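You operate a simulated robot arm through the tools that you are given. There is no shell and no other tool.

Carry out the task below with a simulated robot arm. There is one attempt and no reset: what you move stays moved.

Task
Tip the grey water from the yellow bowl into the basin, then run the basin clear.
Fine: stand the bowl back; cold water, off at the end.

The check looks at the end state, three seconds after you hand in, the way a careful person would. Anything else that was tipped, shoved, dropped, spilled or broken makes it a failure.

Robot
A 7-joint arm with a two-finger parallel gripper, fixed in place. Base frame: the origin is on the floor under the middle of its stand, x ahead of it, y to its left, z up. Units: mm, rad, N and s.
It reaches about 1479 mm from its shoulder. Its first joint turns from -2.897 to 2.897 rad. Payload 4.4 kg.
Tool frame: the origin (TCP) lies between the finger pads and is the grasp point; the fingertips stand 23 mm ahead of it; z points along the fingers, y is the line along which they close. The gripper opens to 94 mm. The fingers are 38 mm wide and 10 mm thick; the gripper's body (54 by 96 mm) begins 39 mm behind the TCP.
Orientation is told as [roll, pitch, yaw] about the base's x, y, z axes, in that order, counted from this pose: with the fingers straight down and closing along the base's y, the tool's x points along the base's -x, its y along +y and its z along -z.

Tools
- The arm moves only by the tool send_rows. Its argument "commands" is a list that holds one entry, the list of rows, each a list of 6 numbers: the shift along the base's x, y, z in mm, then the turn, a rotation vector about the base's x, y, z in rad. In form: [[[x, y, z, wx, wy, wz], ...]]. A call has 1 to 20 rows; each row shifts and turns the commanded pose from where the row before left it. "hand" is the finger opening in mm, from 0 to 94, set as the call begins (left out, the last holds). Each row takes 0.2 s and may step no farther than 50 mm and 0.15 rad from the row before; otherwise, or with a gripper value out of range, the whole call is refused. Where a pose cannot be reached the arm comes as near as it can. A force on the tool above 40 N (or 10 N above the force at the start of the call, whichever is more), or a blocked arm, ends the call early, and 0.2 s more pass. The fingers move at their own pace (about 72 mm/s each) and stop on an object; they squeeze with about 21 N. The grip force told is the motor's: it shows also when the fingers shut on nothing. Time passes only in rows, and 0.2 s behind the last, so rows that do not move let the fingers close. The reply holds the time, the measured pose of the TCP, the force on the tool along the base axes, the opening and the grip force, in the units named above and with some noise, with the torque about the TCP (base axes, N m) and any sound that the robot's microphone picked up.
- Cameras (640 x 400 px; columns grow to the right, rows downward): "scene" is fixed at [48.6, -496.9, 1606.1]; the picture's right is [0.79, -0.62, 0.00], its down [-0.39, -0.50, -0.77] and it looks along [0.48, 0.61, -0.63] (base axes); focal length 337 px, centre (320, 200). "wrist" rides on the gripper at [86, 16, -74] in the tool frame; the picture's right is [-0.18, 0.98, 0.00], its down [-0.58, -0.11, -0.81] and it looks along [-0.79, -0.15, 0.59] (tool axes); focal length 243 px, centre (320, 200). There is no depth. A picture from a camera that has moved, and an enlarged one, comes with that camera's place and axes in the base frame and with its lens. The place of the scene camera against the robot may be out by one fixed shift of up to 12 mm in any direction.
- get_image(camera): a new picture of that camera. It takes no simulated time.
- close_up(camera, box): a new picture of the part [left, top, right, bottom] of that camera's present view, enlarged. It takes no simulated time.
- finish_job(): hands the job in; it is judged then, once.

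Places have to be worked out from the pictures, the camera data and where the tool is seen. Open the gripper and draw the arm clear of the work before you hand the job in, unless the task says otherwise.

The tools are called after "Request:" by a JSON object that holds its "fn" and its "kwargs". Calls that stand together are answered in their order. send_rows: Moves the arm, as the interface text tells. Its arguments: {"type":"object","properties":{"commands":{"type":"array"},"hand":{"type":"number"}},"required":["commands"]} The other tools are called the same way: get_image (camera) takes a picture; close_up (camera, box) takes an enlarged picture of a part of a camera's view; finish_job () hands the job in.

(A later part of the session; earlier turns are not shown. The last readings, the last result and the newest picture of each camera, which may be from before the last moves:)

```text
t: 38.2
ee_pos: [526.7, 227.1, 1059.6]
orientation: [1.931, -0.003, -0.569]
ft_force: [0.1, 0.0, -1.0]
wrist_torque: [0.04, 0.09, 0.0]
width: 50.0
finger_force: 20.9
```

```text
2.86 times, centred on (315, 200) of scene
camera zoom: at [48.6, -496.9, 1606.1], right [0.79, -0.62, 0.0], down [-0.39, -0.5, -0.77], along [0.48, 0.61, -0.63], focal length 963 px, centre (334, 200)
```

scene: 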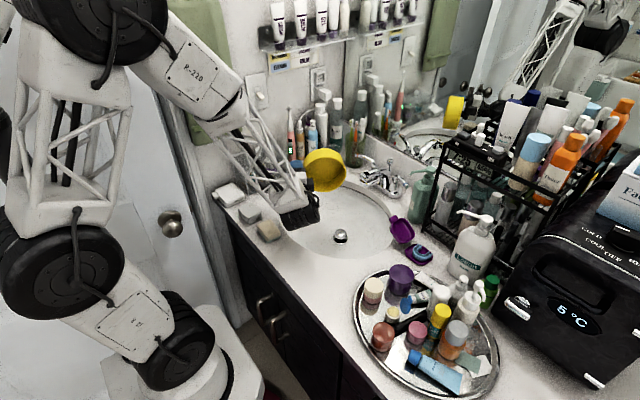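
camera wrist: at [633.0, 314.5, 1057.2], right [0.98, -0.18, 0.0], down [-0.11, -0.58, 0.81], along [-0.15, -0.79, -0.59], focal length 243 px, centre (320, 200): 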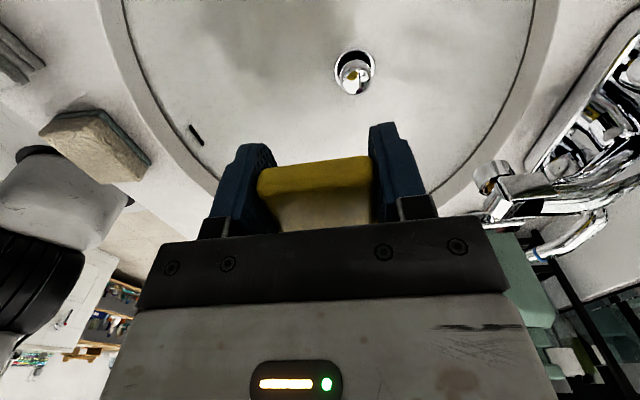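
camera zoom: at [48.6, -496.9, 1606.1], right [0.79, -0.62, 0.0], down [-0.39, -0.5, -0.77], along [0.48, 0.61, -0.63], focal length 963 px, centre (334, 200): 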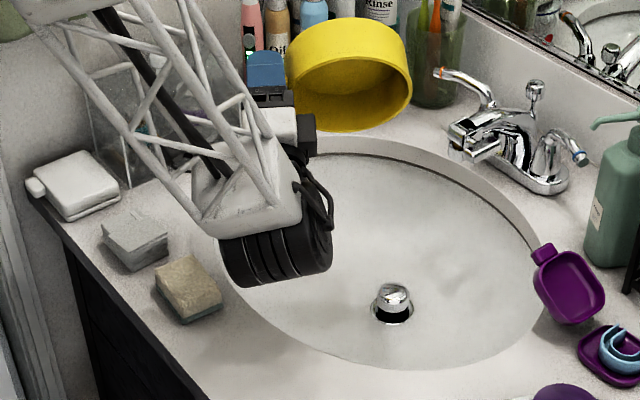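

The bowl is empty. I'll return it to level at this spot, reversing the same tilt.

Request:
{"fn": "send_rows", "kwargs": {"commands": [[[0, 0, -2, -0.0814, 0.0518, 0], [0, 0, -2, -0.0814, 0.0518, 0], [0, 0, -2, -0.0814, 0.0518, 0], [0, 0, -2, -0.0814, 0.0518, 0], [0, 0, -2, -0.0814, 0.0518, 0], [0, 0, -2, -0.0814, 0.0518, 0], [0, 0, -2, -0.0814, 0.0518, 0], [0, 0, -2, -0.0814, 0.0518, 0], [0, 0, -2, -0.0814, 0.0518, 0], [0, 0, -2, -0.0814, 0.0518, 0], [0, 0, -2, -0.0814, 0.0518, 0], [0, 0, -2, -0.0814, 0.0518, 0], [0, 0, -2, -0.0814, 0.0518, 0], [0, 0, -2, -0.0814, 0.0518, 0], [0, 0, -2, -0.0814, 0.0518, 0], [0, 0, -2, -0.0814, 0.0518, 0], [0, 0, -2, -0.0814, 0.0518, 0], [0, 0, -2, -0.0814, 0.0518, 0], [0, 0, -2, -0.0814, 0.0518, 0], [0, 0, -2, -0.0814, 0.0518, 0]]], "hand": 0}}

Request:
{"fn": "get_image", "kwargs": {"camera": "scene"}}

Request:
{"fn": "get_image", "kwargs": {"camera": "wrist"}}

```text
t: 42.4
ee_pos: [525.2, 223.0, 980.7]
orientation: [0.582, 0.0, -0.567]
ft_force: [0.3, -0.6, -0.9]
wrist_torque: [-0.01, 0.08, -0.02]
width: 49.8
finger_force: 20.9
out of reach, approached as far as the arm can: row 14, 15, 16, 17, 18, 19, 20
```

```text
taken
```

scene: 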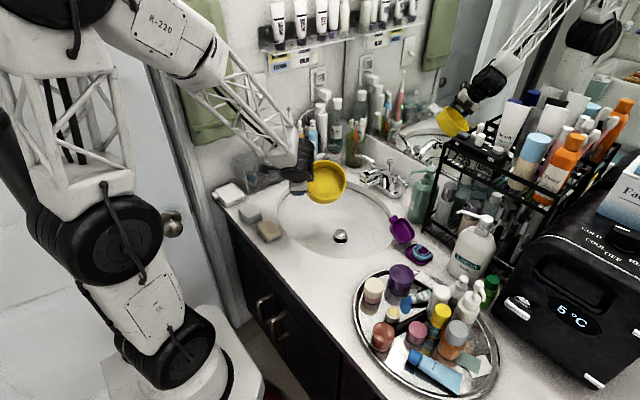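

```text
taken
camera wrist: at [437.0, 245.0, 1049.9], right [0.6, 0.59, 0.54], down [0.2, -0.76, 0.62], along [0.78, -0.26, -0.57], focal length 243 px, centre (320, 200)
```

wrist: 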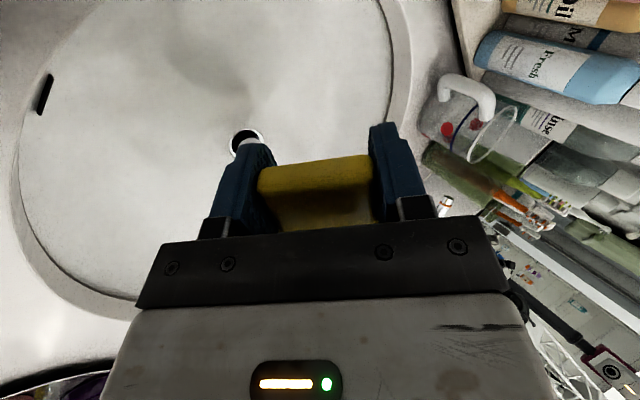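

The arm hits a joint limit untilting at this yaw, at a tilt of 0.58 rad. I'll yaw back toward -1.57 the way I came, then finish levelling; the bowl is empty and well above everything.

Request:
{"fn": "send_rows", "kwargs": {"commands": [[[0, 0, 3, 0, 0, -0.1], [0, 0, 3, 0, 0, -0.1], [0, 0, 3, 0, 0, -0.1], [0, 0, 3, 0, 0, -0.1], [0, 0, 3, 0, 0, -0.1], [0, 0, 3, 0, 0, -0.1], [0, 0, 3, 0, 0, -0.1], [0, 0, 0, 0, 0, -0.1], [0, 0, 0, 0, 0, -0.1], [0, 0, 0, 0, 0, -0.1], [0, 0, 0, 0, 0, 0]]], "hand": 0}}

Request:
{"fn": "get_image", "kwargs": {"camera": "scene"}}

```text
t: 44.8
ee_pos: [524.8, 222.6, 978.0]
orientation: [0.584, -0.002, -0.617]
ft_force: [0.5, 0.5, -1.4]
wrist_torque: [0.03, 0.07, 0.01]
width: 49.6
finger_force: 20.8
out of reach, approached as far as the arm can: row 1, 2, 3, 4, 5, 6, 7, 8, 9, 10
```

```text
taken
```

scene: 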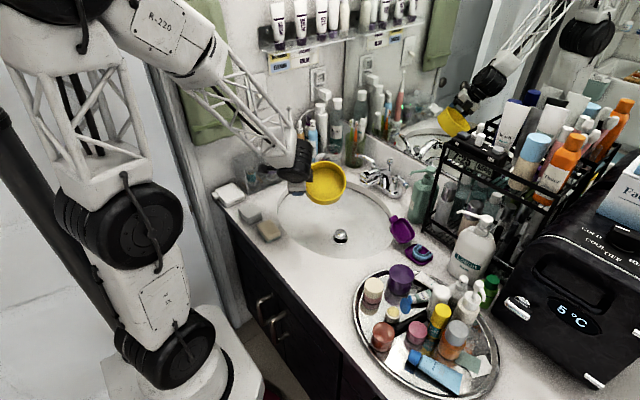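

The IK is stuck against a joint stop here. I'll undo it by tilting back up to ~1.0 rad, where the earlier yaw move worked, then yaw back from there.

Request:
{"fn": "send_rows", "kwargs": {"commands": [[[0, 0, 2, 0.0653, -0.0462, 0], [0, 0, 2, 0.0653, -0.0462, 0], [0, 0, 2, 0.0653, -0.0462, 0], [0, 0, 2, 0.0653, -0.0462, 0], [0, 0, 2, 0.0653, -0.0462, 0], [0, 0, 0, 0, 0, 0]]], "hand": 0}}

```text
t: 46.2
ee_pos: [524.6, 222.2, 987.8]
orientation: [0.984, 0.0, -0.618]
ft_force: [-0.2, 0.7, -1.5]
wrist_torque: [0.05, 0.05, 0.03]
width: 50.1
finger_force: 20.9
```

Tilt is back at 0.98 rad with no limit reported. Now I'll yaw back in small steps, reversing the earlier pivot translation.

Request:
{"fn": "send_rows", "kwargs": {"commands": [[[8.6, 4.2, 0, 0, 0, -0.1], [9.0, 3.3, 0, 0, 0, -0.1], [9.3, 2.4, 0, 0, 0, -0.1], [9.4, 1.5, 0, 0, 0, -0.1], [9.5, 0.5, 0, 0, 0, -0.1], [0, 0, 0, 0, 0, 0]]], "hand": 0}}

Request:
{"fn": "get_image", "kwargs": {"camera": "scene"}}

```text
t: 47.6
ee_pos: [570.4, 235.0, 989.3]
orientation: [0.985, -0.002, -1.116]
ft_force: [0.1, 0.4, -0.8]
wrist_torque: [0.03, 0.05, 0.03]
width: 49.7
finger_force: 20.9
```

```text
taken
```

scene: 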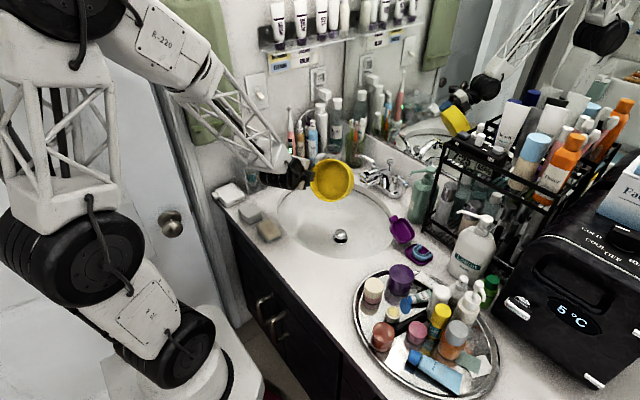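

The yaw is unlocked and moving well. I'll finish the yaw back to about -1.57.

Request:
{"fn": "send_rows", "kwargs": {"commands": [[[9.5, -0.4, 0, 0, 0, -0.1], [9.4, -1.4, 0, 0, 0, -0.1], [9.3, -2.3, 0, 0, 0, -0.1], [9.0, -3.3, 0, 0, 0, -0.1], [4.3, -2, 0, 0, 0, -0.05], [0, 0, 0, 0, 0, 0]]], "hand": 0}}

Request:
{"fn": "get_image", "kwargs": {"camera": "scene"}}

```text
t: 49.0
ee_pos: [611.3, 224.8, 989.2]
orientation: [0.984, -0.002, -1.568]
ft_force: [-0.1, 0.9, -1.4]
wrist_torque: [0.05, 0.03, 0.01]
width: 49.6
finger_force: 21.3
```

```text
taken
```

scene: 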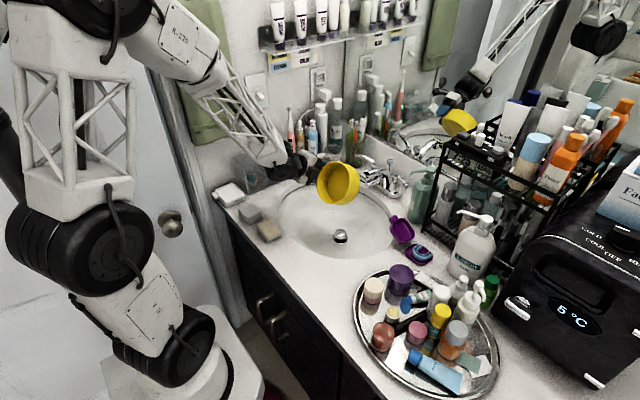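

I'm back at yaw -1.57 with the tilt at 0.98 rad. Now I'll level the bowl by turning about +y.

Request:
{"fn": "send_rows", "kwargs": {"commands": [[[0, 0, 0, 0, 0.08, 0], [0, 0, 0, 0, 0.08, 0], [0, 0, 0, 0, 0.08, 0], [0, 0, 0, 0, 0.08, 0], [0, 0, 0, 0, 0.08, 0], [0, 0, 0, 0, 0, 0]]], "hand": 0}}

Request:
{"fn": "get_image", "kwargs": {"camera": "scene"}}

```text
t: 50.4
ee_pos: [611.8, 224.5, 988.0]
orientation: [0.584, 0.0, -1.565]
ft_force: [0.2, 0.2, -1.6]
wrist_torque: [0.1, 0.03, -0.02]
width: 49.7
finger_force: 20.9
```

```text
taken
```

scene: 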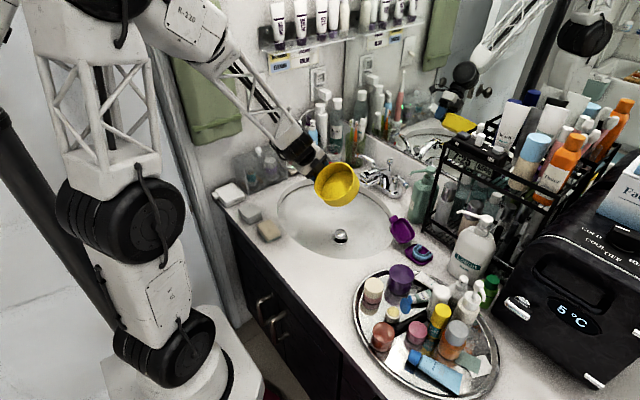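

No limit so far. I'll take the remaining 0.58 rad to level.

Request:
{"fn": "send_rows", "kwargs": {"commands": [[[0, 0, 0, 0, 0.08, 0], [0, 0, 0, 0, 0.08, 0], [0, 0, 0, 0, 0.08, 0], [0, 0, 0, 0, 0.08, 0], [0, 0, 0, 0, 0.08, 0], [0, 0, 0, 0, 0.08, 0], [0, 0, 0, 0, 0.08, 0], [0, 0, 0, 0, 0.024, 0], [0, 0, 0, 0, 0, 0]]], "hand": 0}}

Request:
{"fn": "get_image", "kwargs": {"camera": "scene"}}

Request:
{"fn": "get_image", "kwargs": {"camera": "wrist"}}

```text
t: 52.4
ee_pos: [609.4, 226.1, 975.7]
orientation: [0.308, -0.003, -1.57]
ft_force: [0.8, 0.1, -0.1]
wrist_torque: [0.11, 0.04, 0.0]
width: 49.9
finger_force: 20.4
out of reach, approached as far as the arm can: row 4, 5, 6, 7
```

```text
taken
```

scene: 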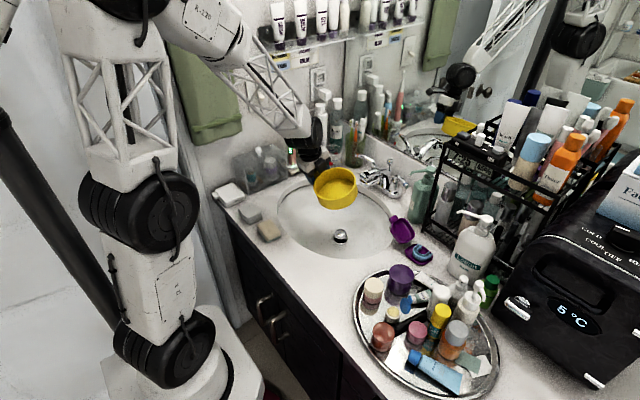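

```text
taken
camera wrist: at [601.8, 310.1, 1051.4], right [0.94, -0.18, 0.3], down [-0.35, -0.58, 0.74], along [0.04, -0.79, -0.61], focal length 243 px, centre (320, 200)
```

wrist: 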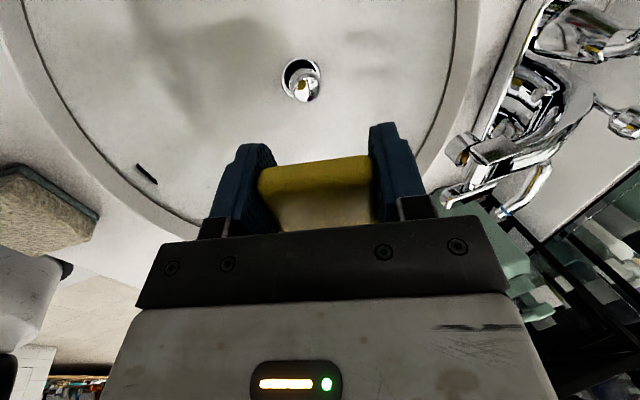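

The levelling stopped again at 0.31 rad because the redundant elbow has drifted. Moving back toward the bowl's home reduces the base swing and should free the wrist, so I'll translate that way at this height with the empty bowl still held.

Request:
{"fn": "send_rows", "kwargs": {"commands": [[[-8, -8, 4, 0, 0, 0], [-12, -12, 4, 0, 0, 0], [-12, -12, 4, 0, 0, 0], [-12, -12, 4, 0, 0, 0], [-12, -12, 4, 0, 0, 0], [-12, -12, 4, 0, 0, 0], [-12, -12, 0, 0, 0, 0], [-12, -12, 0, 0, 0, 0], [-12, -12, 0, 0, 0, 0], [-12, -12, 0, 0, 0, 0], [-8, -8, 0, 0, 0, 0], [0, 0, 0, 0, 0, 0]]], "hand": 0}}

Request:
{"fn": "get_image", "kwargs": {"camera": "scene"}}

```text
t: 55.0
ee_pos: [545.8, 165.9, 940.9]
orientation: [0.285, -0.005, -1.569]
ft_force: [-0.1, -0.1, -1.9]
wrist_torque: [0.09, 0.02, 0.03]
width: 49.7
finger_force: 20.9
out of reach, approached as far as the arm can: row 1, 2, 3, 4, 5, 6, 7, 9, 10
```

```text
taken
```

scene: 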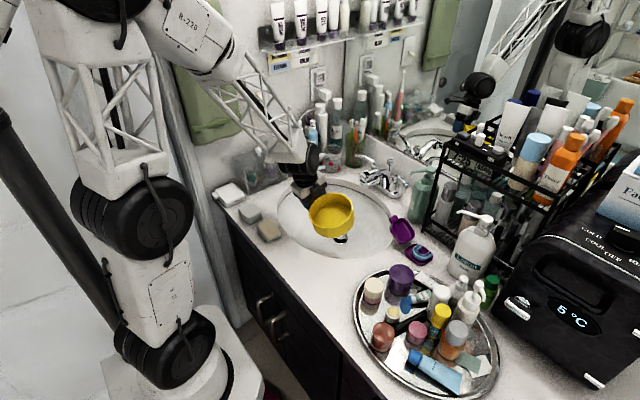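

Translation is also being clipped, and the height drifted down to 941, though nothing is in contact. I'll relieve the limit with a positive yaw and a lift, which should take the wrist roll away from its stop.

Request:
{"fn": "send_rows", "kwargs": {"commands": [[[0, 0, 4, 0, 0, 0.1], [0, 0, 6, 0, 0, 0.1], [0, 0, 6, 0, 0, 0.1], [0, 0, 6, 0, 0, 0.1], [0, 0, 0, 0, 0, 0]]], "hand": 0}}

Request:
{"fn": "get_image", "kwargs": {"camera": "scene"}}

```text
t: 56.2
ee_pos: [554.2, 176.1, 897.5]
orientation: [0.298, -0.025, -1.376]
ft_force: [0.0, -0.4, -1.0]
wrist_torque: [0.07, 0.04, 0.01]
width: 49.9
finger_force: 20.9
out of reach, approached as far as the arm can: row 1, 2, 3, 4
```

```text
taken
```

scene: 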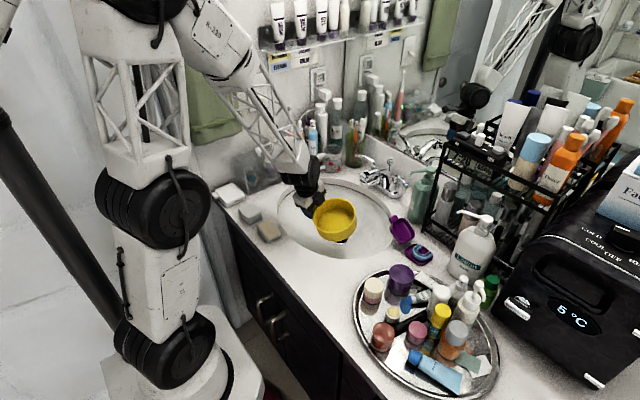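

The readings suggest the wrist-pitch joint needs at least ~35° of bend from the forearm, and the forearm is now too steep. I'll tilt the empty bowl up again to release it, then go higher and farther out, where the forearm is shallower, and level there.

Request:
{"fn": "send_rows", "kwargs": {"commands": [[[0, 0, 4, 0.0146, -0.0736, 0], [0, 0, 6, 0.0146, -0.0736, 0], [0, 0, 8, 0.0146, -0.0736, 0], [0, 0, 8, 0.0146, -0.0736, 0], [0, 0, 8, 0.0146, -0.0736, 0], [0, 0, 8, 0.0146, -0.0736, 0], [0, 0, 0, 0, 0, 0]]], "hand": 0}}

Request:
{"fn": "get_image", "kwargs": {"camera": "scene"}}

```text
t: 57.8
ee_pos: [554.7, 175.0, 940.1]
orientation: [0.748, -0.025, -1.385]
ft_force: [-0.1, 0.1, -1.9]
wrist_torque: [0.07, -0.02, 0.0]
width: 49.7
finger_force: 21.0
```

```text
taken
```

scene: 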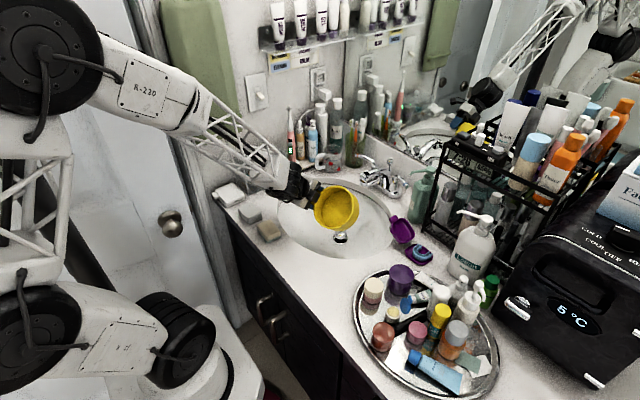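

All rows were reached, and the elbow has swung back to its original shallow posture. I'll rise to about z 1040, then untilt gradually.

Request:
{"fn": "send_rows", "kwargs": {"commands": [[[4, 2, 12, 0, 0, 0], [4, 2, 12, 0, 0, 0], [4, 2, 12, 0, 0, 0], [4, 2, 12, 0, 0, 0], [4, 2, 12, 0, 0, 0], [4, 2, 12, 0, 0, 0], [4, 2, 12, 0, 0, 0], [4, 2, 12, 0, 0, 0], [0, 0, 0, 0, 0, 0]]], "hand": 0}}

Request:
{"fn": "get_image", "kwargs": {"camera": "scene"}}

```text
t: 59.8
ee_pos: [586.8, 193.3, 1034.0]
orientation: [0.746, -0.024, -1.389]
ft_force: [-0.4, 0.4, -1.5]
wrist_torque: [0.1, 0.02, 0.02]
width: 49.6
finger_force: 21.0
```

```text
taken
```

scene: 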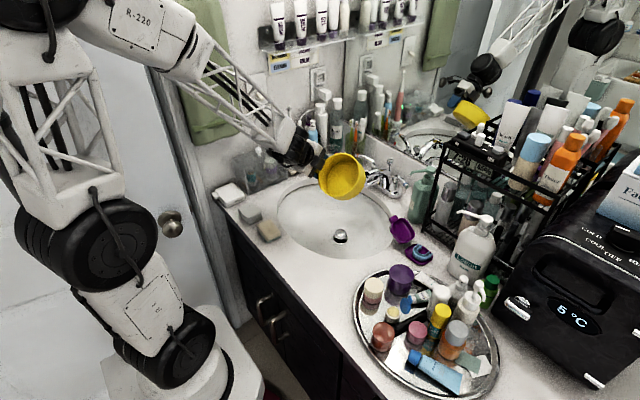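

Tracking is good. I'll untilt partway while continuing up and forward.

Request:
{"fn": "send_rows", "kwargs": {"commands": [[[8, 2, 12, -0.0109, 0.059, 0], [8, 2, 12, -0.0109, 0.059, 0], [8, 2, 12, -0.0109, 0.059, 0], [8, 2, 12, -0.0109, 0.059, 0], [8, 2, 12, -0.0109, 0.059, 0], [8, 2, 12, -0.0109, 0.059, 0], [0, 0, 0, 0, 0, 0]]], "hand": 0}}

Request:
{"fn": "get_image", "kwargs": {"camera": "scene"}}

```text
t: 61.4
ee_pos: [618.3, 198.0, 1073.4]
orientation: [0.508, -0.026, -1.381]
ft_force: [-0.4, -0.3, -0.8]
wrist_torque: [0.09, 0.01, -0.02]
width: 49.7
finger_force: 21.2
out of reach, approached as far as the arm can: row 4, 5, 6
```

```text
taken
```

scene: 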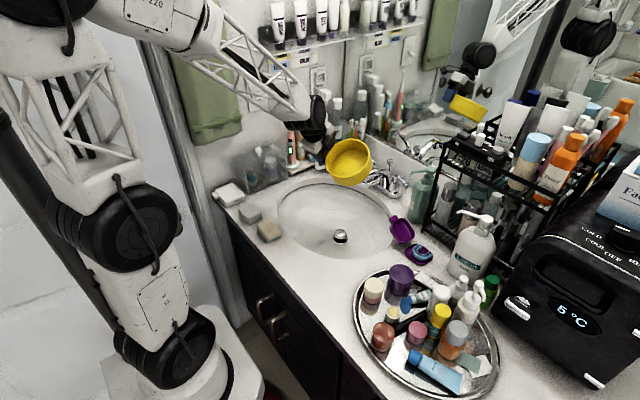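

I think the wrist has rolled to the wrong side: the hand now bends above the forearm instead of below it. To unwind it, I'll tilt up, swing the hand around to +y and level it there, then yaw back while level. First the tilt up.

Request:
{"fn": "send_rows", "kwargs": {"commands": [[[-4, 0, 0, 0.0132, -0.0687, 0], [-4, 0, 0, 0.0132, -0.0687, 0], [-4, 0, 0, 0.0132, -0.0687, 0], [-4, 0, 0, 0.0132, -0.0687, 0], [-4, 0, 0, 0.0132, -0.0687, 0], [-4, 0, 0, 0.0132, -0.0687, 0], [-4, 0, 0, 0.0132, -0.0687, 0], [-4, 0, 0, 0.0132, -0.0687, 0], [0, 0, 0, 0, 0, 0]]], "hand": 0}}

Request:
{"fn": "get_image", "kwargs": {"camera": "scene"}}

```text
t: 63.4
ee_pos: [583.6, 200.1, 1075.1]
orientation: [1.069, -0.02, -1.396]
ft_force: [-0.4, -0.1, -1.5]
wrist_torque: [0.05, 0.05, 0.02]
width: 50.0
finger_force: 20.9
```

```text
taken
```

scene: 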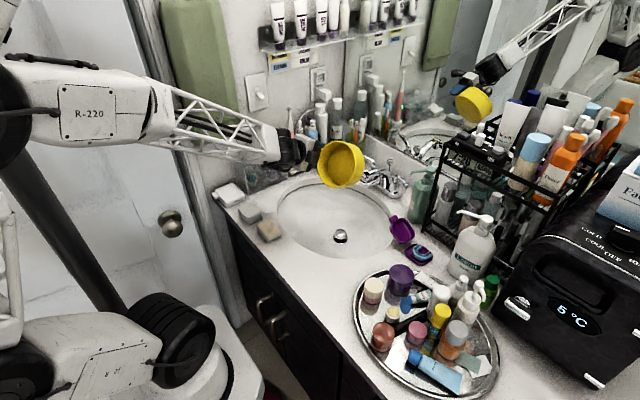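

Tilted to 1.07 rad without trouble. Now I'll swing the hand toward +y in 0.1 rad yaw steps, staying high over the basin.

Request:
{"fn": "send_rows", "kwargs": {"commands": [[[-5, 0, 0, 0, 0, 0.1], [-5, 0, 0, 0, 0, 0.1], [-5, 0, 0, 0, 0, 0.1], [-5, 0, 0, 0, 0, 0.1], [-5, 0, 0, 0, 0, 0.1], [-5, 0, 0, 0, 0, 0.1], [-5, 0, 0, 0, 0, 0.1], [-5, 0, 0, 0, 0, 0.1], [0, 0, 0, 0, 0, 0]]], "hand": 0}}

Request:
{"fn": "get_image", "kwargs": {"camera": "scene"}}

```text
t: 65.4
ee_pos: [544.0, 197.5, 1074.7]
orientation: [1.069, -0.021, -0.596]
ft_force: [0.1, 0.0, -1.4]
wrist_torque: [0.05, 0.09, 0.0]
width: 49.8
finger_force: 22.1
```

```text
taken
```

scene: 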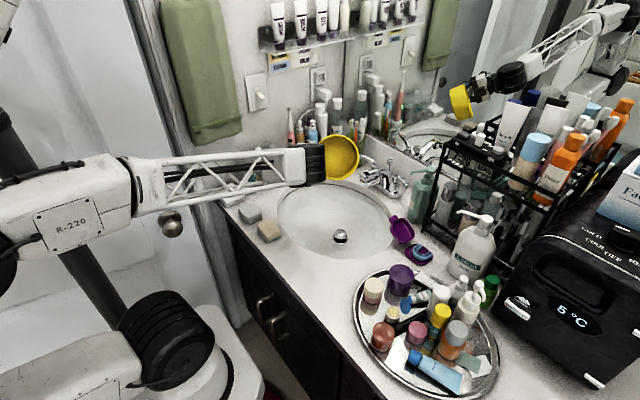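

The forearm is now nearly horizontal and the hand has ample bend. I'll untilt from here in steps.

Request:
{"fn": "send_rows", "kwargs": {"commands": [[[0, 0, 0, -0.058, 0.0393, 0], [0, 0, 0, -0.058, 0.0393, 0], [0, 0, 0, -0.058, 0.0393, 0], [0, 0, 0, -0.058, 0.0393, 0], [0, 0, 0, -0.058, 0.0393, 0], [0, 0, 0, -0.058, 0.0393, 0], [0, 0, 0, 0, 0, 0]]], "hand": 0}}

Request:
{"fn": "get_image", "kwargs": {"camera": "scene"}}

```text
t: 67.0
ee_pos: [544.9, 199.7, 1074.8]
orientation: [0.646, -0.02, -0.588]
ft_force: [-0.4, 0.2, -0.7]
wrist_torque: [0.05, 0.03, 0.0]
width: 49.5
finger_force: 20.8
```

```text
taken
```

scene: 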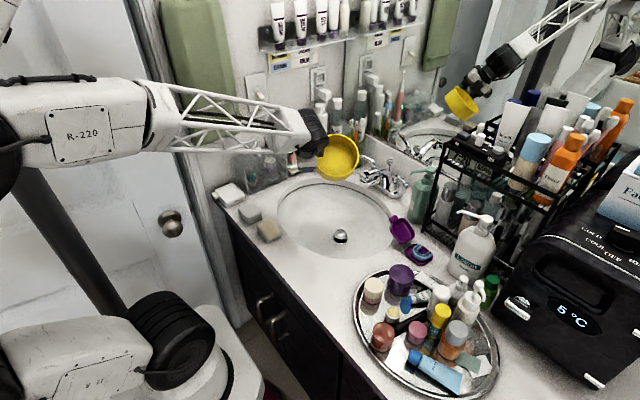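

Untilting is free here. I'll continue toward level.

Request:
{"fn": "send_rows", "kwargs": {"commands": [[[0, 0, 0, -0.058, 0.0393, 0], [0, 0, 0, -0.058, 0.0393, 0], [0, 0, 0, -0.058, 0.0393, 0], [0, 0, 0, -0.058, 0.0393, 0], [0, 0, 0, -0.058, 0.0393, 0], [0, 0, 0, 0, 0, 0]]], "hand": 0}}

Request:
{"fn": "get_image", "kwargs": {"camera": "scene"}}

```text
t: 68.4
ee_pos: [544.2, 198.0, 1076.0]
orientation: [0.299, -0.015, -0.583]
ft_force: [-0.2, 0.2, -0.8]
wrist_torque: [0.04, 0.06, -0.01]
width: 49.6
finger_force: 21.0
```

```text
taken
```

scene: 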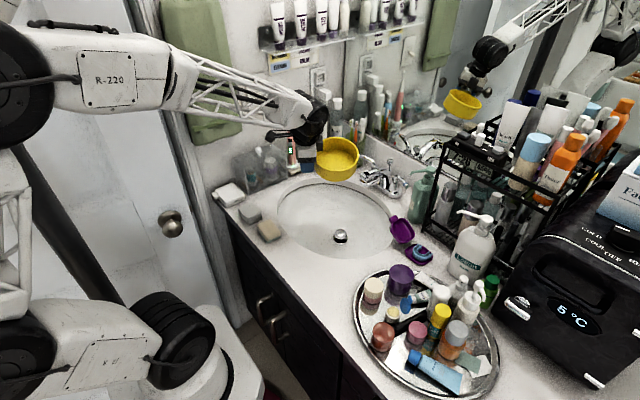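

Nearly level: 0.30 rad remains, plus a small 0.015 pitch error. I'll finish levelling.

Request:
{"fn": "send_rows", "kwargs": {"commands": [[[0, 0, 0, -0.0604, 0.0443, 0], [0, 0, 0, -0.0604, 0.0443, 0], [0, 0, 0, -0.0604, 0.0443, 0], [0, 0, 0, -0.0604, 0.0443, 0], [0, 0, 0, 0, 0, 0]]], "hand": 0}}

Request:
{"fn": "get_image", "kwargs": {"camera": "wrist"}}

```text
t: 69.6
ee_pos: [544.4, 198.3, 1074.1]
orientation: [-0.002, 0.001, -0.579]
ft_force: [-0.2, 0.1, -0.7]
wrist_torque: [0.03, 0.04, -0.01]
width: 50.0
finger_force: 21.4
```

```text
taken
camera wrist: at [479.8, 258.0, 1147.9], right [0.69, 0.72, 0.0], down [0.43, -0.41, 0.81], along [0.58, -0.56, -0.59], focal length 243 px, centre (320, 200)
```

wrist: 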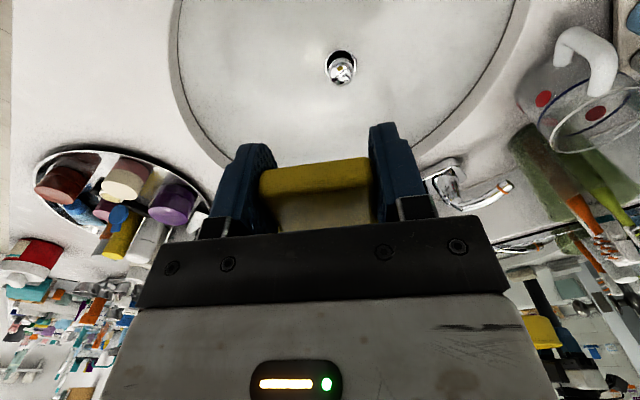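

The bowl is level again. I'll carry it back toward its home, yawing to -1.673 while level.

Request:
{"fn": "send_rows", "kwargs": {"commands": [[[-8, -10, -2, 0, 0, -0.08], [-11, -15, -5, 0, 0, -0.09], [-11, -15, -5, 0, 0, -0.09], [-11, -15, -5, 0, 0, -0.09], [-11, -15, -5, 0, 0, -0.09], [-11, -15, -5, 0, 0, -0.09], [-11, -15, -5, 0, 0, -0.09], [-11, -15, -5, 0, 0, -0.09], [-11, -15, -5, 0, 0, -0.09], [-11, -15, -5, 0, 0, -0.09], [-11, -15, -5, 0, 0, -0.09], [-11, -15, -5, 0, 0, -0.09], [-7, -9, -5, 0, 0, -0.024], [0, 0, 0, 0, 0, 0]]], "hand": 0}}

Request:
{"fn": "get_image", "kwargs": {"camera": "scene"}}

Request:
{"fn": "get_image", "kwargs": {"camera": "wrist"}}

```text
t: 72.6
ee_pos: [408.7, 14.6, 1013.6]
orientation: [-0.001, 0.0, -1.677]
ft_force: [-0.3, -0.7, -1.9]
wrist_torque: [0.09, 0.0, 0.0]
width: 49.6
finger_force: 21.2
```

```text
taken
```

scene: 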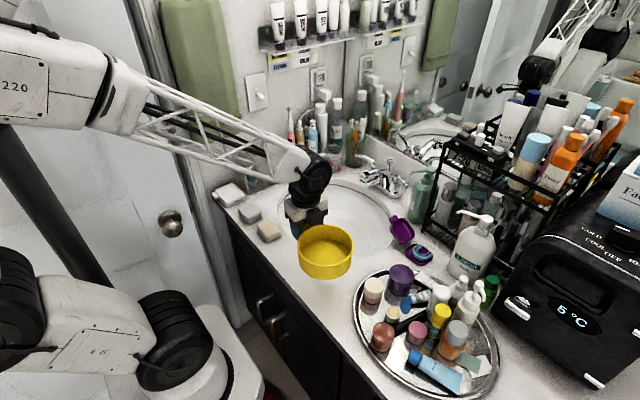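

```text
taken
camera wrist: at [432.9, 96.3, 1087.4], right [0.96, -0.29, 0.0], down [-0.17, -0.57, 0.81], along [-0.23, -0.77, -0.59], focal length 243 px, centre (320, 200)
```

wrist: 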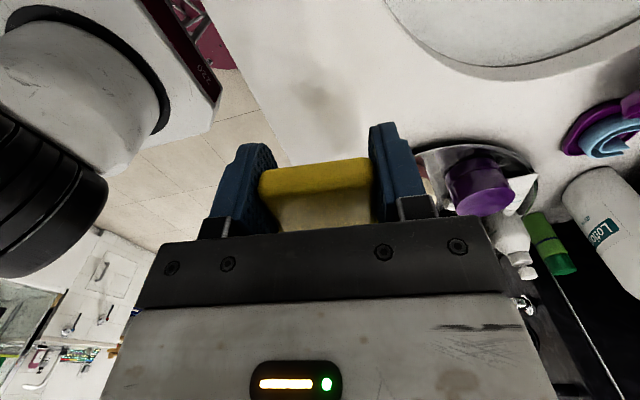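

It's level, at home x/y, and the tab hasn't slipped in the grip. I'll lower it to just above the counter.

Request:
{"fn": "send_rows", "kwargs": {"commands": [[[0, 0, -8, 0, 0, 0], [0, 0, -12, 0, 0, 0], [0, 0, -12, 0, 0, 0], [0, 0, -12, 0, 0, 0], [0, 0, -12, 0, 0, 0], [0, 0, -12, 0, 0, 0], [0, 0, -12, 0, 0, 0], [0, 0, -12, 0, 0, 0], [0, 0, -8, 0, 0, 0], [0, 0, -6, 0, 0, 0], [0, 0, -3, 0, 0, 0], [0, 0, -2, 0, 0, 0], [0, 0, 0, 0, 0, 0]]], "hand": 0}}

Request:
{"fn": "close_up", "kwargs": {"camera": "scene", "box": [270, 200, 370, 310]}}

```text
t: 75.4
ee_pos: [408.5, 13.6, 902.7]
orientation: [-0.001, 0.001, -1.676]
ft_force: [-0.4, 0.1, -1.5]
wrist_torque: [0.07, -0.02, 0.02]
width: 49.6
finger_force: 21.4
```

```text
3.64 times, centred on (320, 255) of scene
camera zoom: at [48.6, -496.9, 1606.1], right [0.79, -0.62, 0.0], down [-0.39, -0.5, -0.77], along [0.48, 0.61, -0.63], focal length 1226 px, centre (320, 0)
```

zoom: 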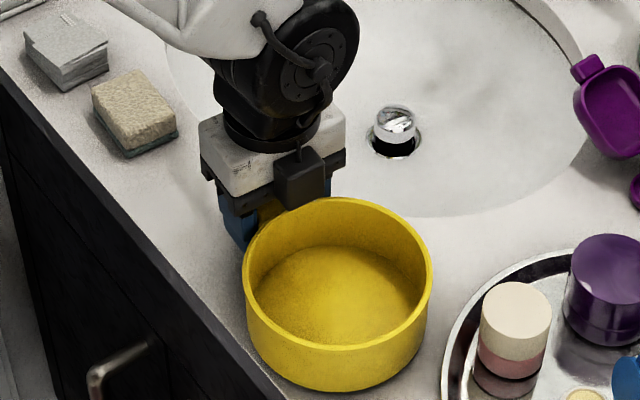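

About 4 mm remains. I'll lower in 1 mm steps until the load transfers to the counter.

Request:
{"fn": "send_rows", "kwargs": {"commands": [[[0, 0, -1, 0, 0, 0], [0, 0, -1, 0, 0, 0], [0, 0, -1, 0, 0, 0], [0, 0, -1, 0, 0, 0], [0, 0, -0.7, 0, 0, 0], [0, 0, 0, 0, 0, 0]]], "hand": 0}}

```text
t: 76.8
ee_pos: [409.1, 15.0, 897.0]
orientation: [0.001, 0.0, -1.675]
ft_force: [-3.0, 2.4, 15.5]
wrist_torque: [-0.35, 0.03, -0.11]
width: 49.8
finger_force: 20.7
```

The counter is taking the load with 15 N upward. I'll ease up slightly and then open.

Request:
{"fn": "send_rows", "kwargs": {"commands": [[[0, 0, 0.6, 0, 0, 0], [0, 0, 0, 0, 0, 0]]], "hand": 0}}

Request:
{"fn": "send_rows", "kwargs": {"commands": [[[0, 0, 0, 0, 0, 0], [0, 0, 0, 0, 0, 0], [0, 0, 0, 0, 0, 0]]], "hand": 74}}

Request:
{"fn": "close_up", "kwargs": {"camera": "scene", "box": [270, 200, 370, 310]}}

Request:
{"fn": "get_image", "kwargs": {"camera": "wrist"}}

```text
t: 77.4
ee_pos: [408.9, 14.0, 897.4]
orientation: [-0.001, 0.0, -1.674]
ft_force: [1.0, -1.1, 0.7]
wrist_torque: [-0.01, -0.05, 0.02]
width: 49.6
finger_force: 20.7
```

```text
t: 78.2
ee_pos: [409.3, 14.5, 896.7]
orientation: [0.0, 0.001, -1.675]
ft_force: [0.2, -0.3, -0.1]
wrist_torque: [0.0, 0.02, 0.02]
width: 73.8
finger_force: 0.0
```

```text
3.64 times, centred on (320, 255) of scene
camera zoom: at [48.6, -496.9, 1606.1], right [0.79, -0.62, 0.0], down [-0.39, -0.5, -0.77], along [0.48, 0.61, -0.63], focal length 1226 px, centre (320, 0)
```

zoom: 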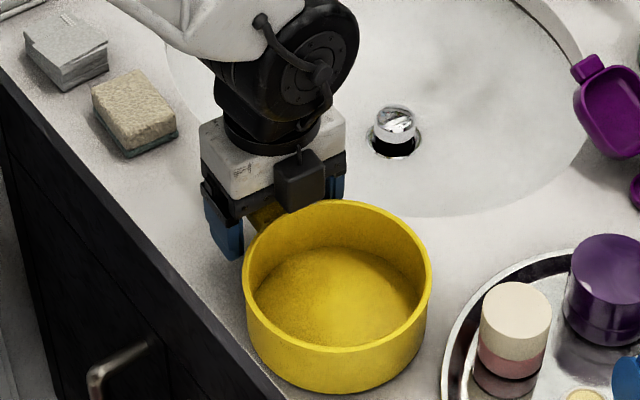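

```text
taken
camera wrist: at [433.1, 97.5, 971.4], right [0.96, -0.28, 0.0], down [-0.17, -0.57, 0.81], along [-0.23, -0.77, -0.59], focal length 243 px, centre (320, 200)
```

wrist: 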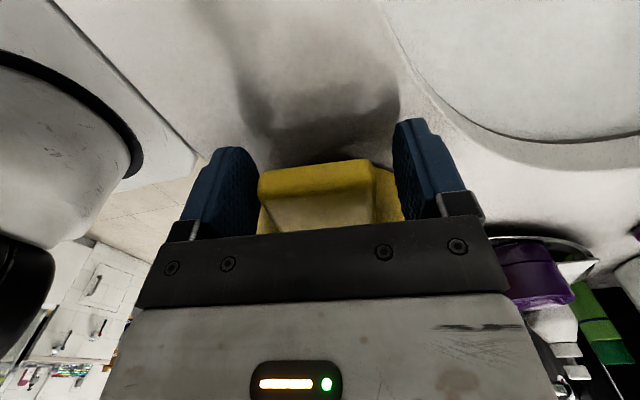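

The bowl is standing back in place, upright and empty, and released. I'll lift straight up clear of it.

Request:
{"fn": "send_rows", "kwargs": {"commands": [[[0, 0, 6, 0, 0, 0], [0, 0, 10, 0, 0, 0], [0, 0, 15, 0, 0, 0], [0, 0, 20, 0, 0, 0], [0, 0, 25, 0, 0, 0], [0, 0, 25, 0, 0, 0], [0, 0, 25, 0, 0, 0], [0, 0, 25, 0, 0, 0], [0, 0, 25, 0, 0, 0], [0, 0, 25, 0, 0, 0], [0, 0, 20, 0, 0, 0], [0, 0, 0, 0, 0, 0]]], "hand": 74}}

Request:
{"fn": "get_image", "kwargs": {"camera": "scene"}}

Request:
{"fn": "close_up", "kwargs": {"camera": "scene", "box": [260, 160, 420, 320]}}

```text
t: 80.8
ee_pos: [408.4, 13.6, 1119.6]
orientation: [0.0, 0.001, -1.676]
ft_force: [0.9, 0.2, 0.9]
wrist_torque: [0.02, 0.01, 0.01]
width: 74.3
finger_force: 0.1
```

```text
taken
```

scene: 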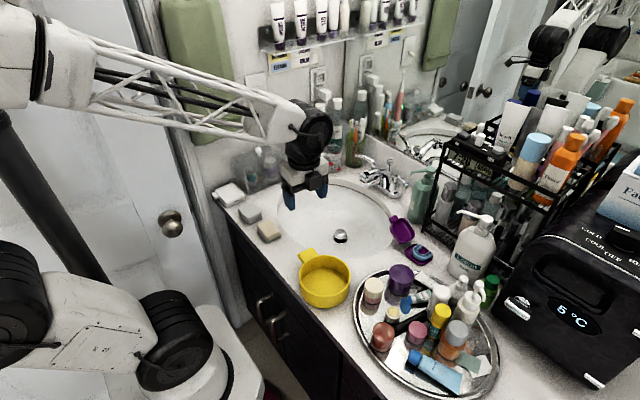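

```text
2.50 times, centred on (340, 240) of scene
camera zoom: at [48.6, -496.9, 1606.1], right [0.79, -0.62, 0.0], down [-0.39, -0.5, -0.77], along [0.48, 0.61, -0.63], focal length 843 px, centre (270, 100)
```

zoom: 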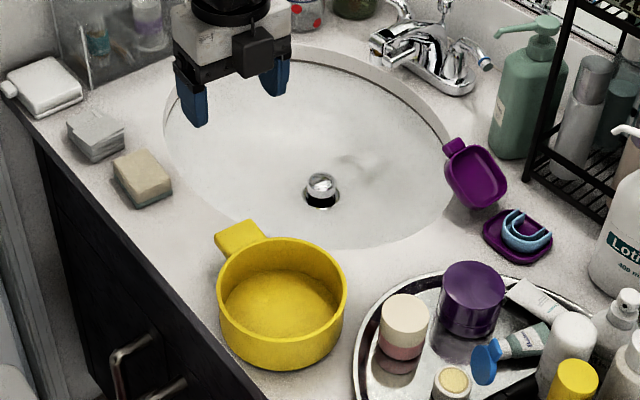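

The bowl is back on its spot and I see no spill. Now I'll go to the faucet with fingers closed and yaw 0, stopping in front to look at the cold lever.

Request:
{"fn": "send_rows", "kwargs": {"commands": [[[19, 4, 0, 0, 0, 0.1397], [19, 4, 0, 0, 0, 0.1397], [19, 4, 0, 0, 0, 0.1397], [19, 4, 0, 0, 0, 0.1397], [19, 4, 0, 0, 0, 0.1397], [19, 4, 0, 0, 0, 0.1397], [19, 4, 0, 0, 0, 0.1397], [19, 4, 0, 0, 0, 0.1397], [19, 4, 0, 0, 0, 0.1397], [19, 4, 0, 0, 0, 0.1397], [19, 4, 0, 0, 0, 0.1397], [19, 4, 0, 0, 0, 0.1397], [0, 0, 0, 0, 0, 0]]], "hand": 0}}

Request:
{"fn": "get_image", "kwargs": {"camera": "wrist"}}

Request:
{"fn": "get_image", "kwargs": {"camera": "scene"}}

```text
t: 83.6
ee_pos: [634.8, 63.9, 1117.5]
orientation: [0.001, 0.0, 0.001]
ft_force: [-0.2, 0.0, -1.3]
wrist_torque: [-0.03, 0.0, -0.01]
width: 0.0
finger_force: 20.8
```

```text
taken
camera wrist: at [547.9, 78.8, 1190.9], right [0.18, 0.98, 0.0], down [0.58, -0.11, 0.81], along [0.79, -0.15, -0.59], focal length 243 px, centre (320, 200)
```

wrist: 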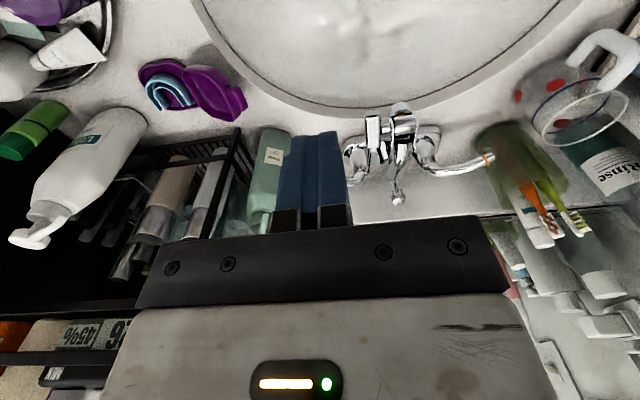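

```text
taken
```

scene: 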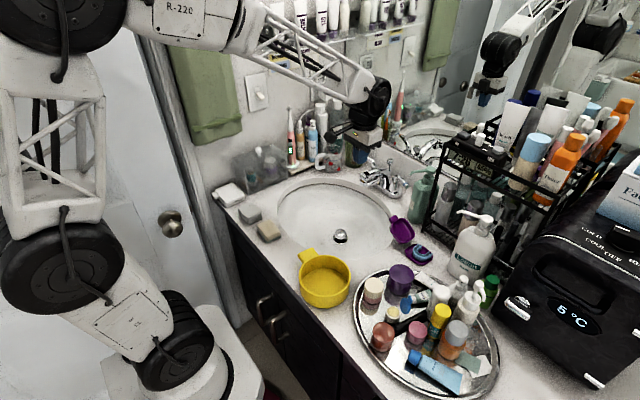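

The path is clear. Before reaching behind the cold lever I want a better fix on the soap pump next to it, so I'll shift left to where it's visible beside the fingers.

Request:
{"fn": "send_rows", "kwargs": {"commands": [[[2, 30, 2, 0, 0, 0], [2, 30, 2, 0, 0, 0], [2, 30, 2, 0, 0, 0], [2, 30, 2, 0, 0, 0], [2, 30, 2, 0, 0, 0], [0, 0, 0, 0, 0, 0]]], "hand": 0}}

Request:
{"fn": "get_image", "kwargs": {"camera": "wrist"}}

Request:
{"fn": "close_up", "kwargs": {"camera": "wrist", "box": [90, 60, 350, 225]}}

Request:
{"fn": "close_up", "kwargs": {"camera": "scene", "box": [360, 140, 460, 220]}}

```text
t: 85.0
ee_pos: [645.6, 213.2, 1125.9]
orientation: [0.0, 0.0, 0.003]
ft_force: [-0.1, 0.1, -0.2]
wrist_torque: [0.01, 0.01, -0.02]
width: 0.0
finger_force: 20.9
```

```text
taken
camera wrist: at [558.2, 227.3, 1199.7], right [0.18, 0.98, 0.0], down [0.58, -0.11, 0.81], along [0.79, -0.15, -0.59], focal length 243 px, centre (320, 200)
```

wrist: 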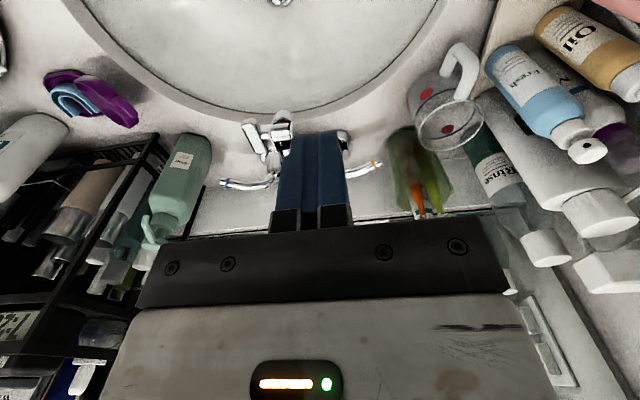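

```text
2.42 times, centred on (220, 142) of wrist
camera zoom: at [558.2, 227.3, 1199.7], right [0.18, 0.98, 0.0], down [0.58, -0.11, 0.81], along [0.79, -0.15, -0.59], focal length 588 px, centre (562, 339)
```

zoom: 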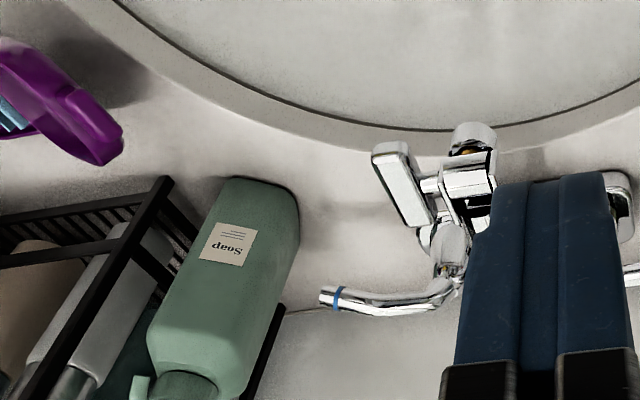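

```text
5.00 times, centred on (410, 180) of scene
camera zoom: at [48.6, -496.9, 1606.1], right [0.79, -0.62, 0.0], down [-0.39, -0.5, -0.77], along [0.48, 0.61, -0.63], focal length 1685 px, centre (-130, 300)
```

zoom: 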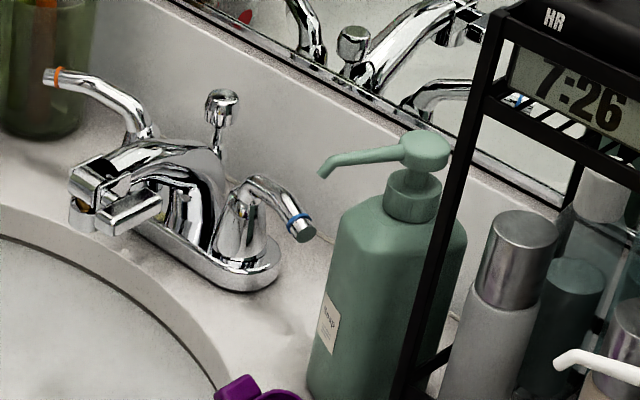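

The pump nozzle tip is at (760, -20, 1044) and the bottle neck at (813, -52). The cold lever near y=45 is at x≈829, with the backsplash at x≈920. I'll come in over the lever leaning back 0.4 rad so the gripper stays off the wall.

Request:
{"fn": "send_rows", "kwargs": {"commands": [[[14, -19, -4, 0, -0.05, 0], [14, -19, -4, 0, -0.05, 0], [14, -19, -4, 0, -0.05, 0], [14, -19, -4, 0, -0.05, 0], [14, -19, -4, 0, -0.05, 0], [14, -19, -4, 0, -0.05, 0], [14, -19, -4, 0, -0.05, 0], [14, -19, -4, 0, -0.05, 0], [0, 0, 0, 0, 0, 0]]], "hand": 0}}

Request:
{"fn": "get_image", "kwargs": {"camera": "scene"}}

Request:
{"fn": "get_image", "kwargs": {"camera": "wrist"}}

```text
t: 87.0
ee_pos: [759.6, 62.6, 1099.0]
orientation: [-0.002, -0.398, -0.001]
ft_force: [-0.1, -0.5, 0.7]
wrist_torque: [0.01, 0.01, -0.02]
width: 0.0
finger_force: 21.5
```

```text
taken
```

scene: 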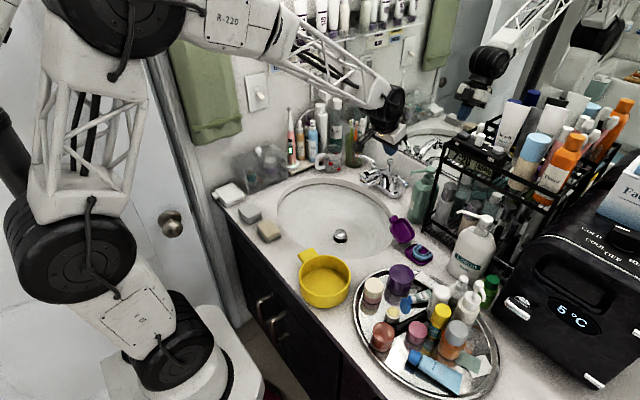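

```text
taken
camera wrist: at [650.1, 76.8, 1132.8], right [0.17, 0.98, 0.07], down [0.22, -0.11, 0.97], along [0.96, -0.15, -0.24], focal length 243 px, centre (320, 200)
```

wrist: 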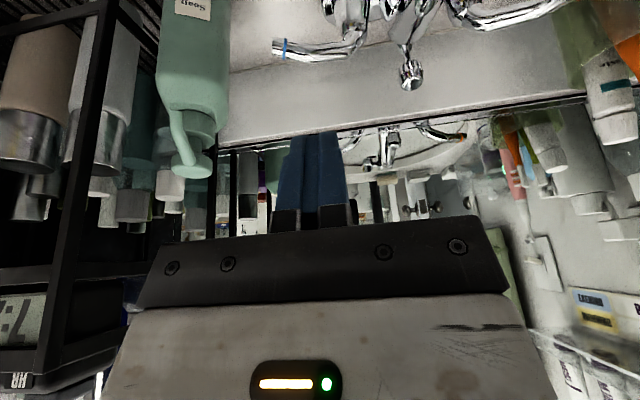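

The tool is leaning back as intended, and this view confirms the lever: arch near (837, 66) and ring at (818, 30). I'll move to directly behind and above the lever.

Request:
{"fn": "send_rows", "kwargs": {"commands": [[[16, -3, -8, 0, 0, 0], [16, -3, -8, 0, 0, 0], [16, -3, -8, 0, 0, 0], [16, -3, -8, 0, 0, 0], [16, -3, -8, 0, 0, 0], [16, -2.6, -8, 0, 0, 0], [2, 0, -8, 0, 0, 0], [0, 0, 0, 0, 0, 0]]], "hand": 0}}

Request:
{"fn": "close_up", "kwargs": {"camera": "scene", "box": [340, 100, 460, 220]}}

Request:
{"fn": "get_image", "kwargs": {"camera": "wrist"}}

```text
t: 88.8
ee_pos: [856.5, 44.2, 1040.4]
orientation: [-0.002, -0.4, 0.001]
ft_force: [-0.9, -1.2, 0.5]
wrist_torque: [-0.01, -0.02, -0.03]
width: 0.2
finger_force: 20.9
```

```text
3.33 times, centred on (400, 160) of scene
camera zoom: at [48.6, -496.9, 1606.1], right [0.79, -0.62, 0.0], down [-0.39, -0.5, -0.77], along [0.48, 0.61, -0.63], focal length 1124 px, centre (53, 333)
```

zoom: 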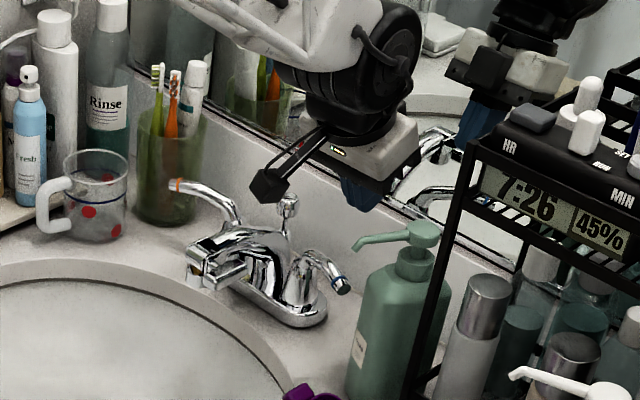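

```text
taken
camera wrist: at [747.0, 58.4, 1075.1], right [0.17, 0.98, 0.07], down [0.22, -0.11, 0.97], along [0.96, -0.15, -0.24], focal length 243 px, centre (320, 200)
```

wrist: 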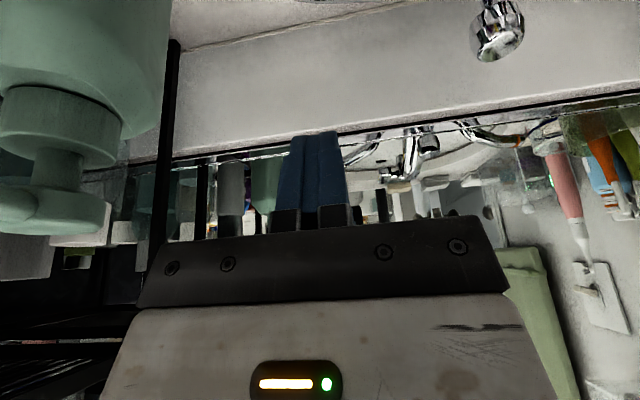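

The black box facing the mirror has about 30 mm of clearance. Since the lever slants about 24° forward toward its tip, I'll yaw the tool -0.3 to match, which also leans the body away from the soap. Then I'll descend partway behind the lever.

Request:
{"fn": "send_rows", "kwargs": {"commands": [[[0, -1, 0, 0, 0, -0.1], [0, -1, 0, 0, 0, -0.1], [0.5, -1.5, 0, 0, 0, -0.1], [0, 0, -8, 0, 0, 0], [0, 0, -8, 0, 0, 0], [0, 0, -8, 0, 0, 0], [0, 0, -8, 0, 0, 0], [0, 0, 0, 0, 0, 0]]], "hand": 0}}

Request:
{"fn": "close_up", "kwargs": {"camera": "scene", "box": [360, 120, 450, 210]}}

Request:
{"fn": "get_image", "kwargs": {"camera": "wrist"}}

```text
t: 90.6
ee_pos: [858.1, 39.7, 1006.8]
orientation: [-0.002, -0.397, -0.297]
ft_force: [0.2, -0.1, -0.1]
wrist_torque: [0.0, -0.01, -0.01]
width: 0.0
finger_force: 20.6
```

```text
4.44 times, centred on (405, 165) of scene
camera zoom: at [48.6, -496.9, 1606.1], right [0.79, -0.62, 0.0], down [-0.39, -0.5, -0.77], along [0.48, 0.61, -0.63], focal length 1498 px, centre (-58, 356)
```

zoom: 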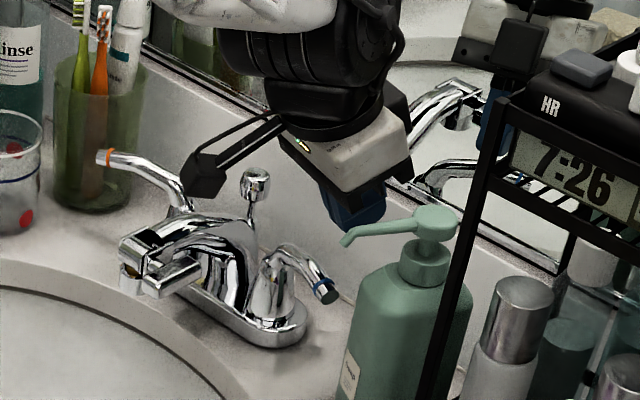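

```text
taken
camera wrist: at [757.3, 86.2, 1041.7], right [0.45, 0.89, 0.07], down [0.18, -0.17, 0.97], along [0.87, -0.43, -0.24], focal length 243 px, centre (320, 200)
```

wrist: 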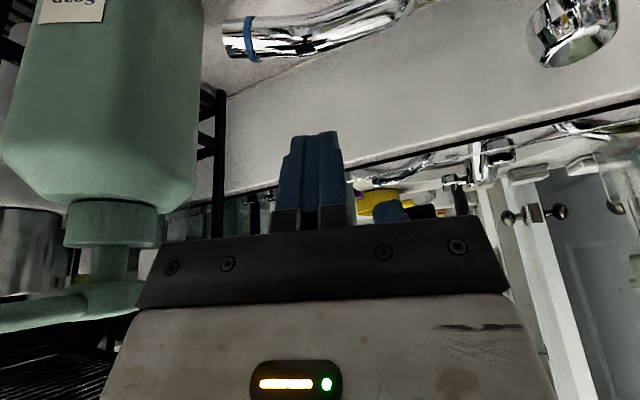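

The lever is in view ahead of the fingertips with a small gap behind it, and the soap bottle is clear on the left. I'll descend another 24 mm and look again.

Request:
{"fn": "send_rows", "kwargs": {"commands": [[[0, 0, -6, 0, 0, 0], [0, 0, -6, 0, 0, 0], [0, 0, -6, 0, 0, 0], [0, 0, -6, 0, 0, 0], [0, 0, 0, 0, 0, 0]]], "hand": 0}}

Request:
{"fn": "close_up", "kwargs": {"camera": "scene", "box": [360, 120, 450, 210]}}

Request:
{"fn": "get_image", "kwargs": {"camera": "wrist"}}

```text
t: 91.8
ee_pos: [855.9, 38.6, 984.4]
orientation: [-0.002, -0.397, -0.298]
ft_force: [0.2, -0.5, -0.6]
wrist_torque: [0.0, 0.0, -0.01]
width: 0.2
finger_force: 20.9
```

```text
4.44 times, centred on (405, 165) of scene
camera zoom: at [48.6, -496.9, 1606.1], right [0.79, -0.62, 0.0], down [-0.39, -0.5, -0.77], along [0.48, 0.61, -0.63], focal length 1498 px, centre (-58, 356)
```

zoom: 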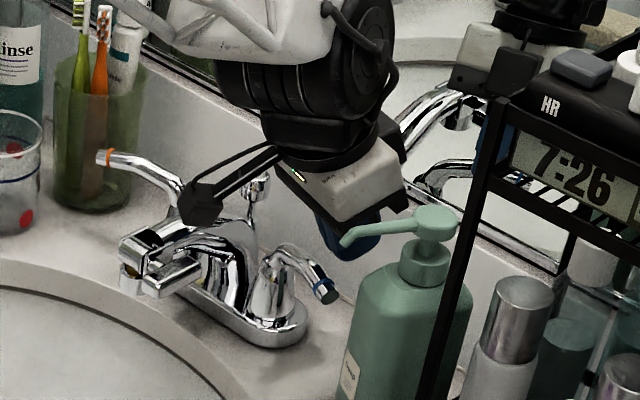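

```text
taken
camera wrist: at [756.4, 84.8, 1018.3], right [0.45, 0.89, 0.07], down [0.18, -0.17, 0.97], along [0.87, -0.43, -0.24], focal length 243 px, centre (320, 200)
```

wrist: 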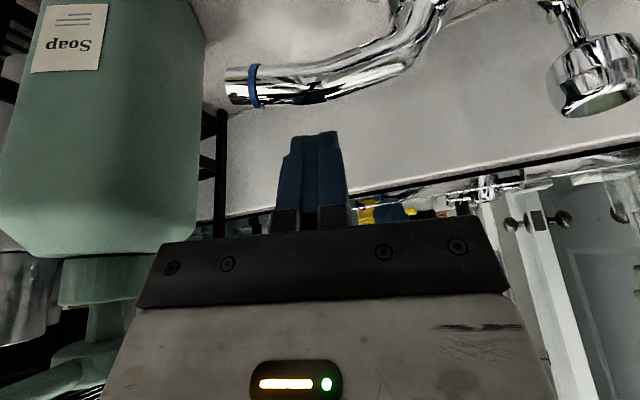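

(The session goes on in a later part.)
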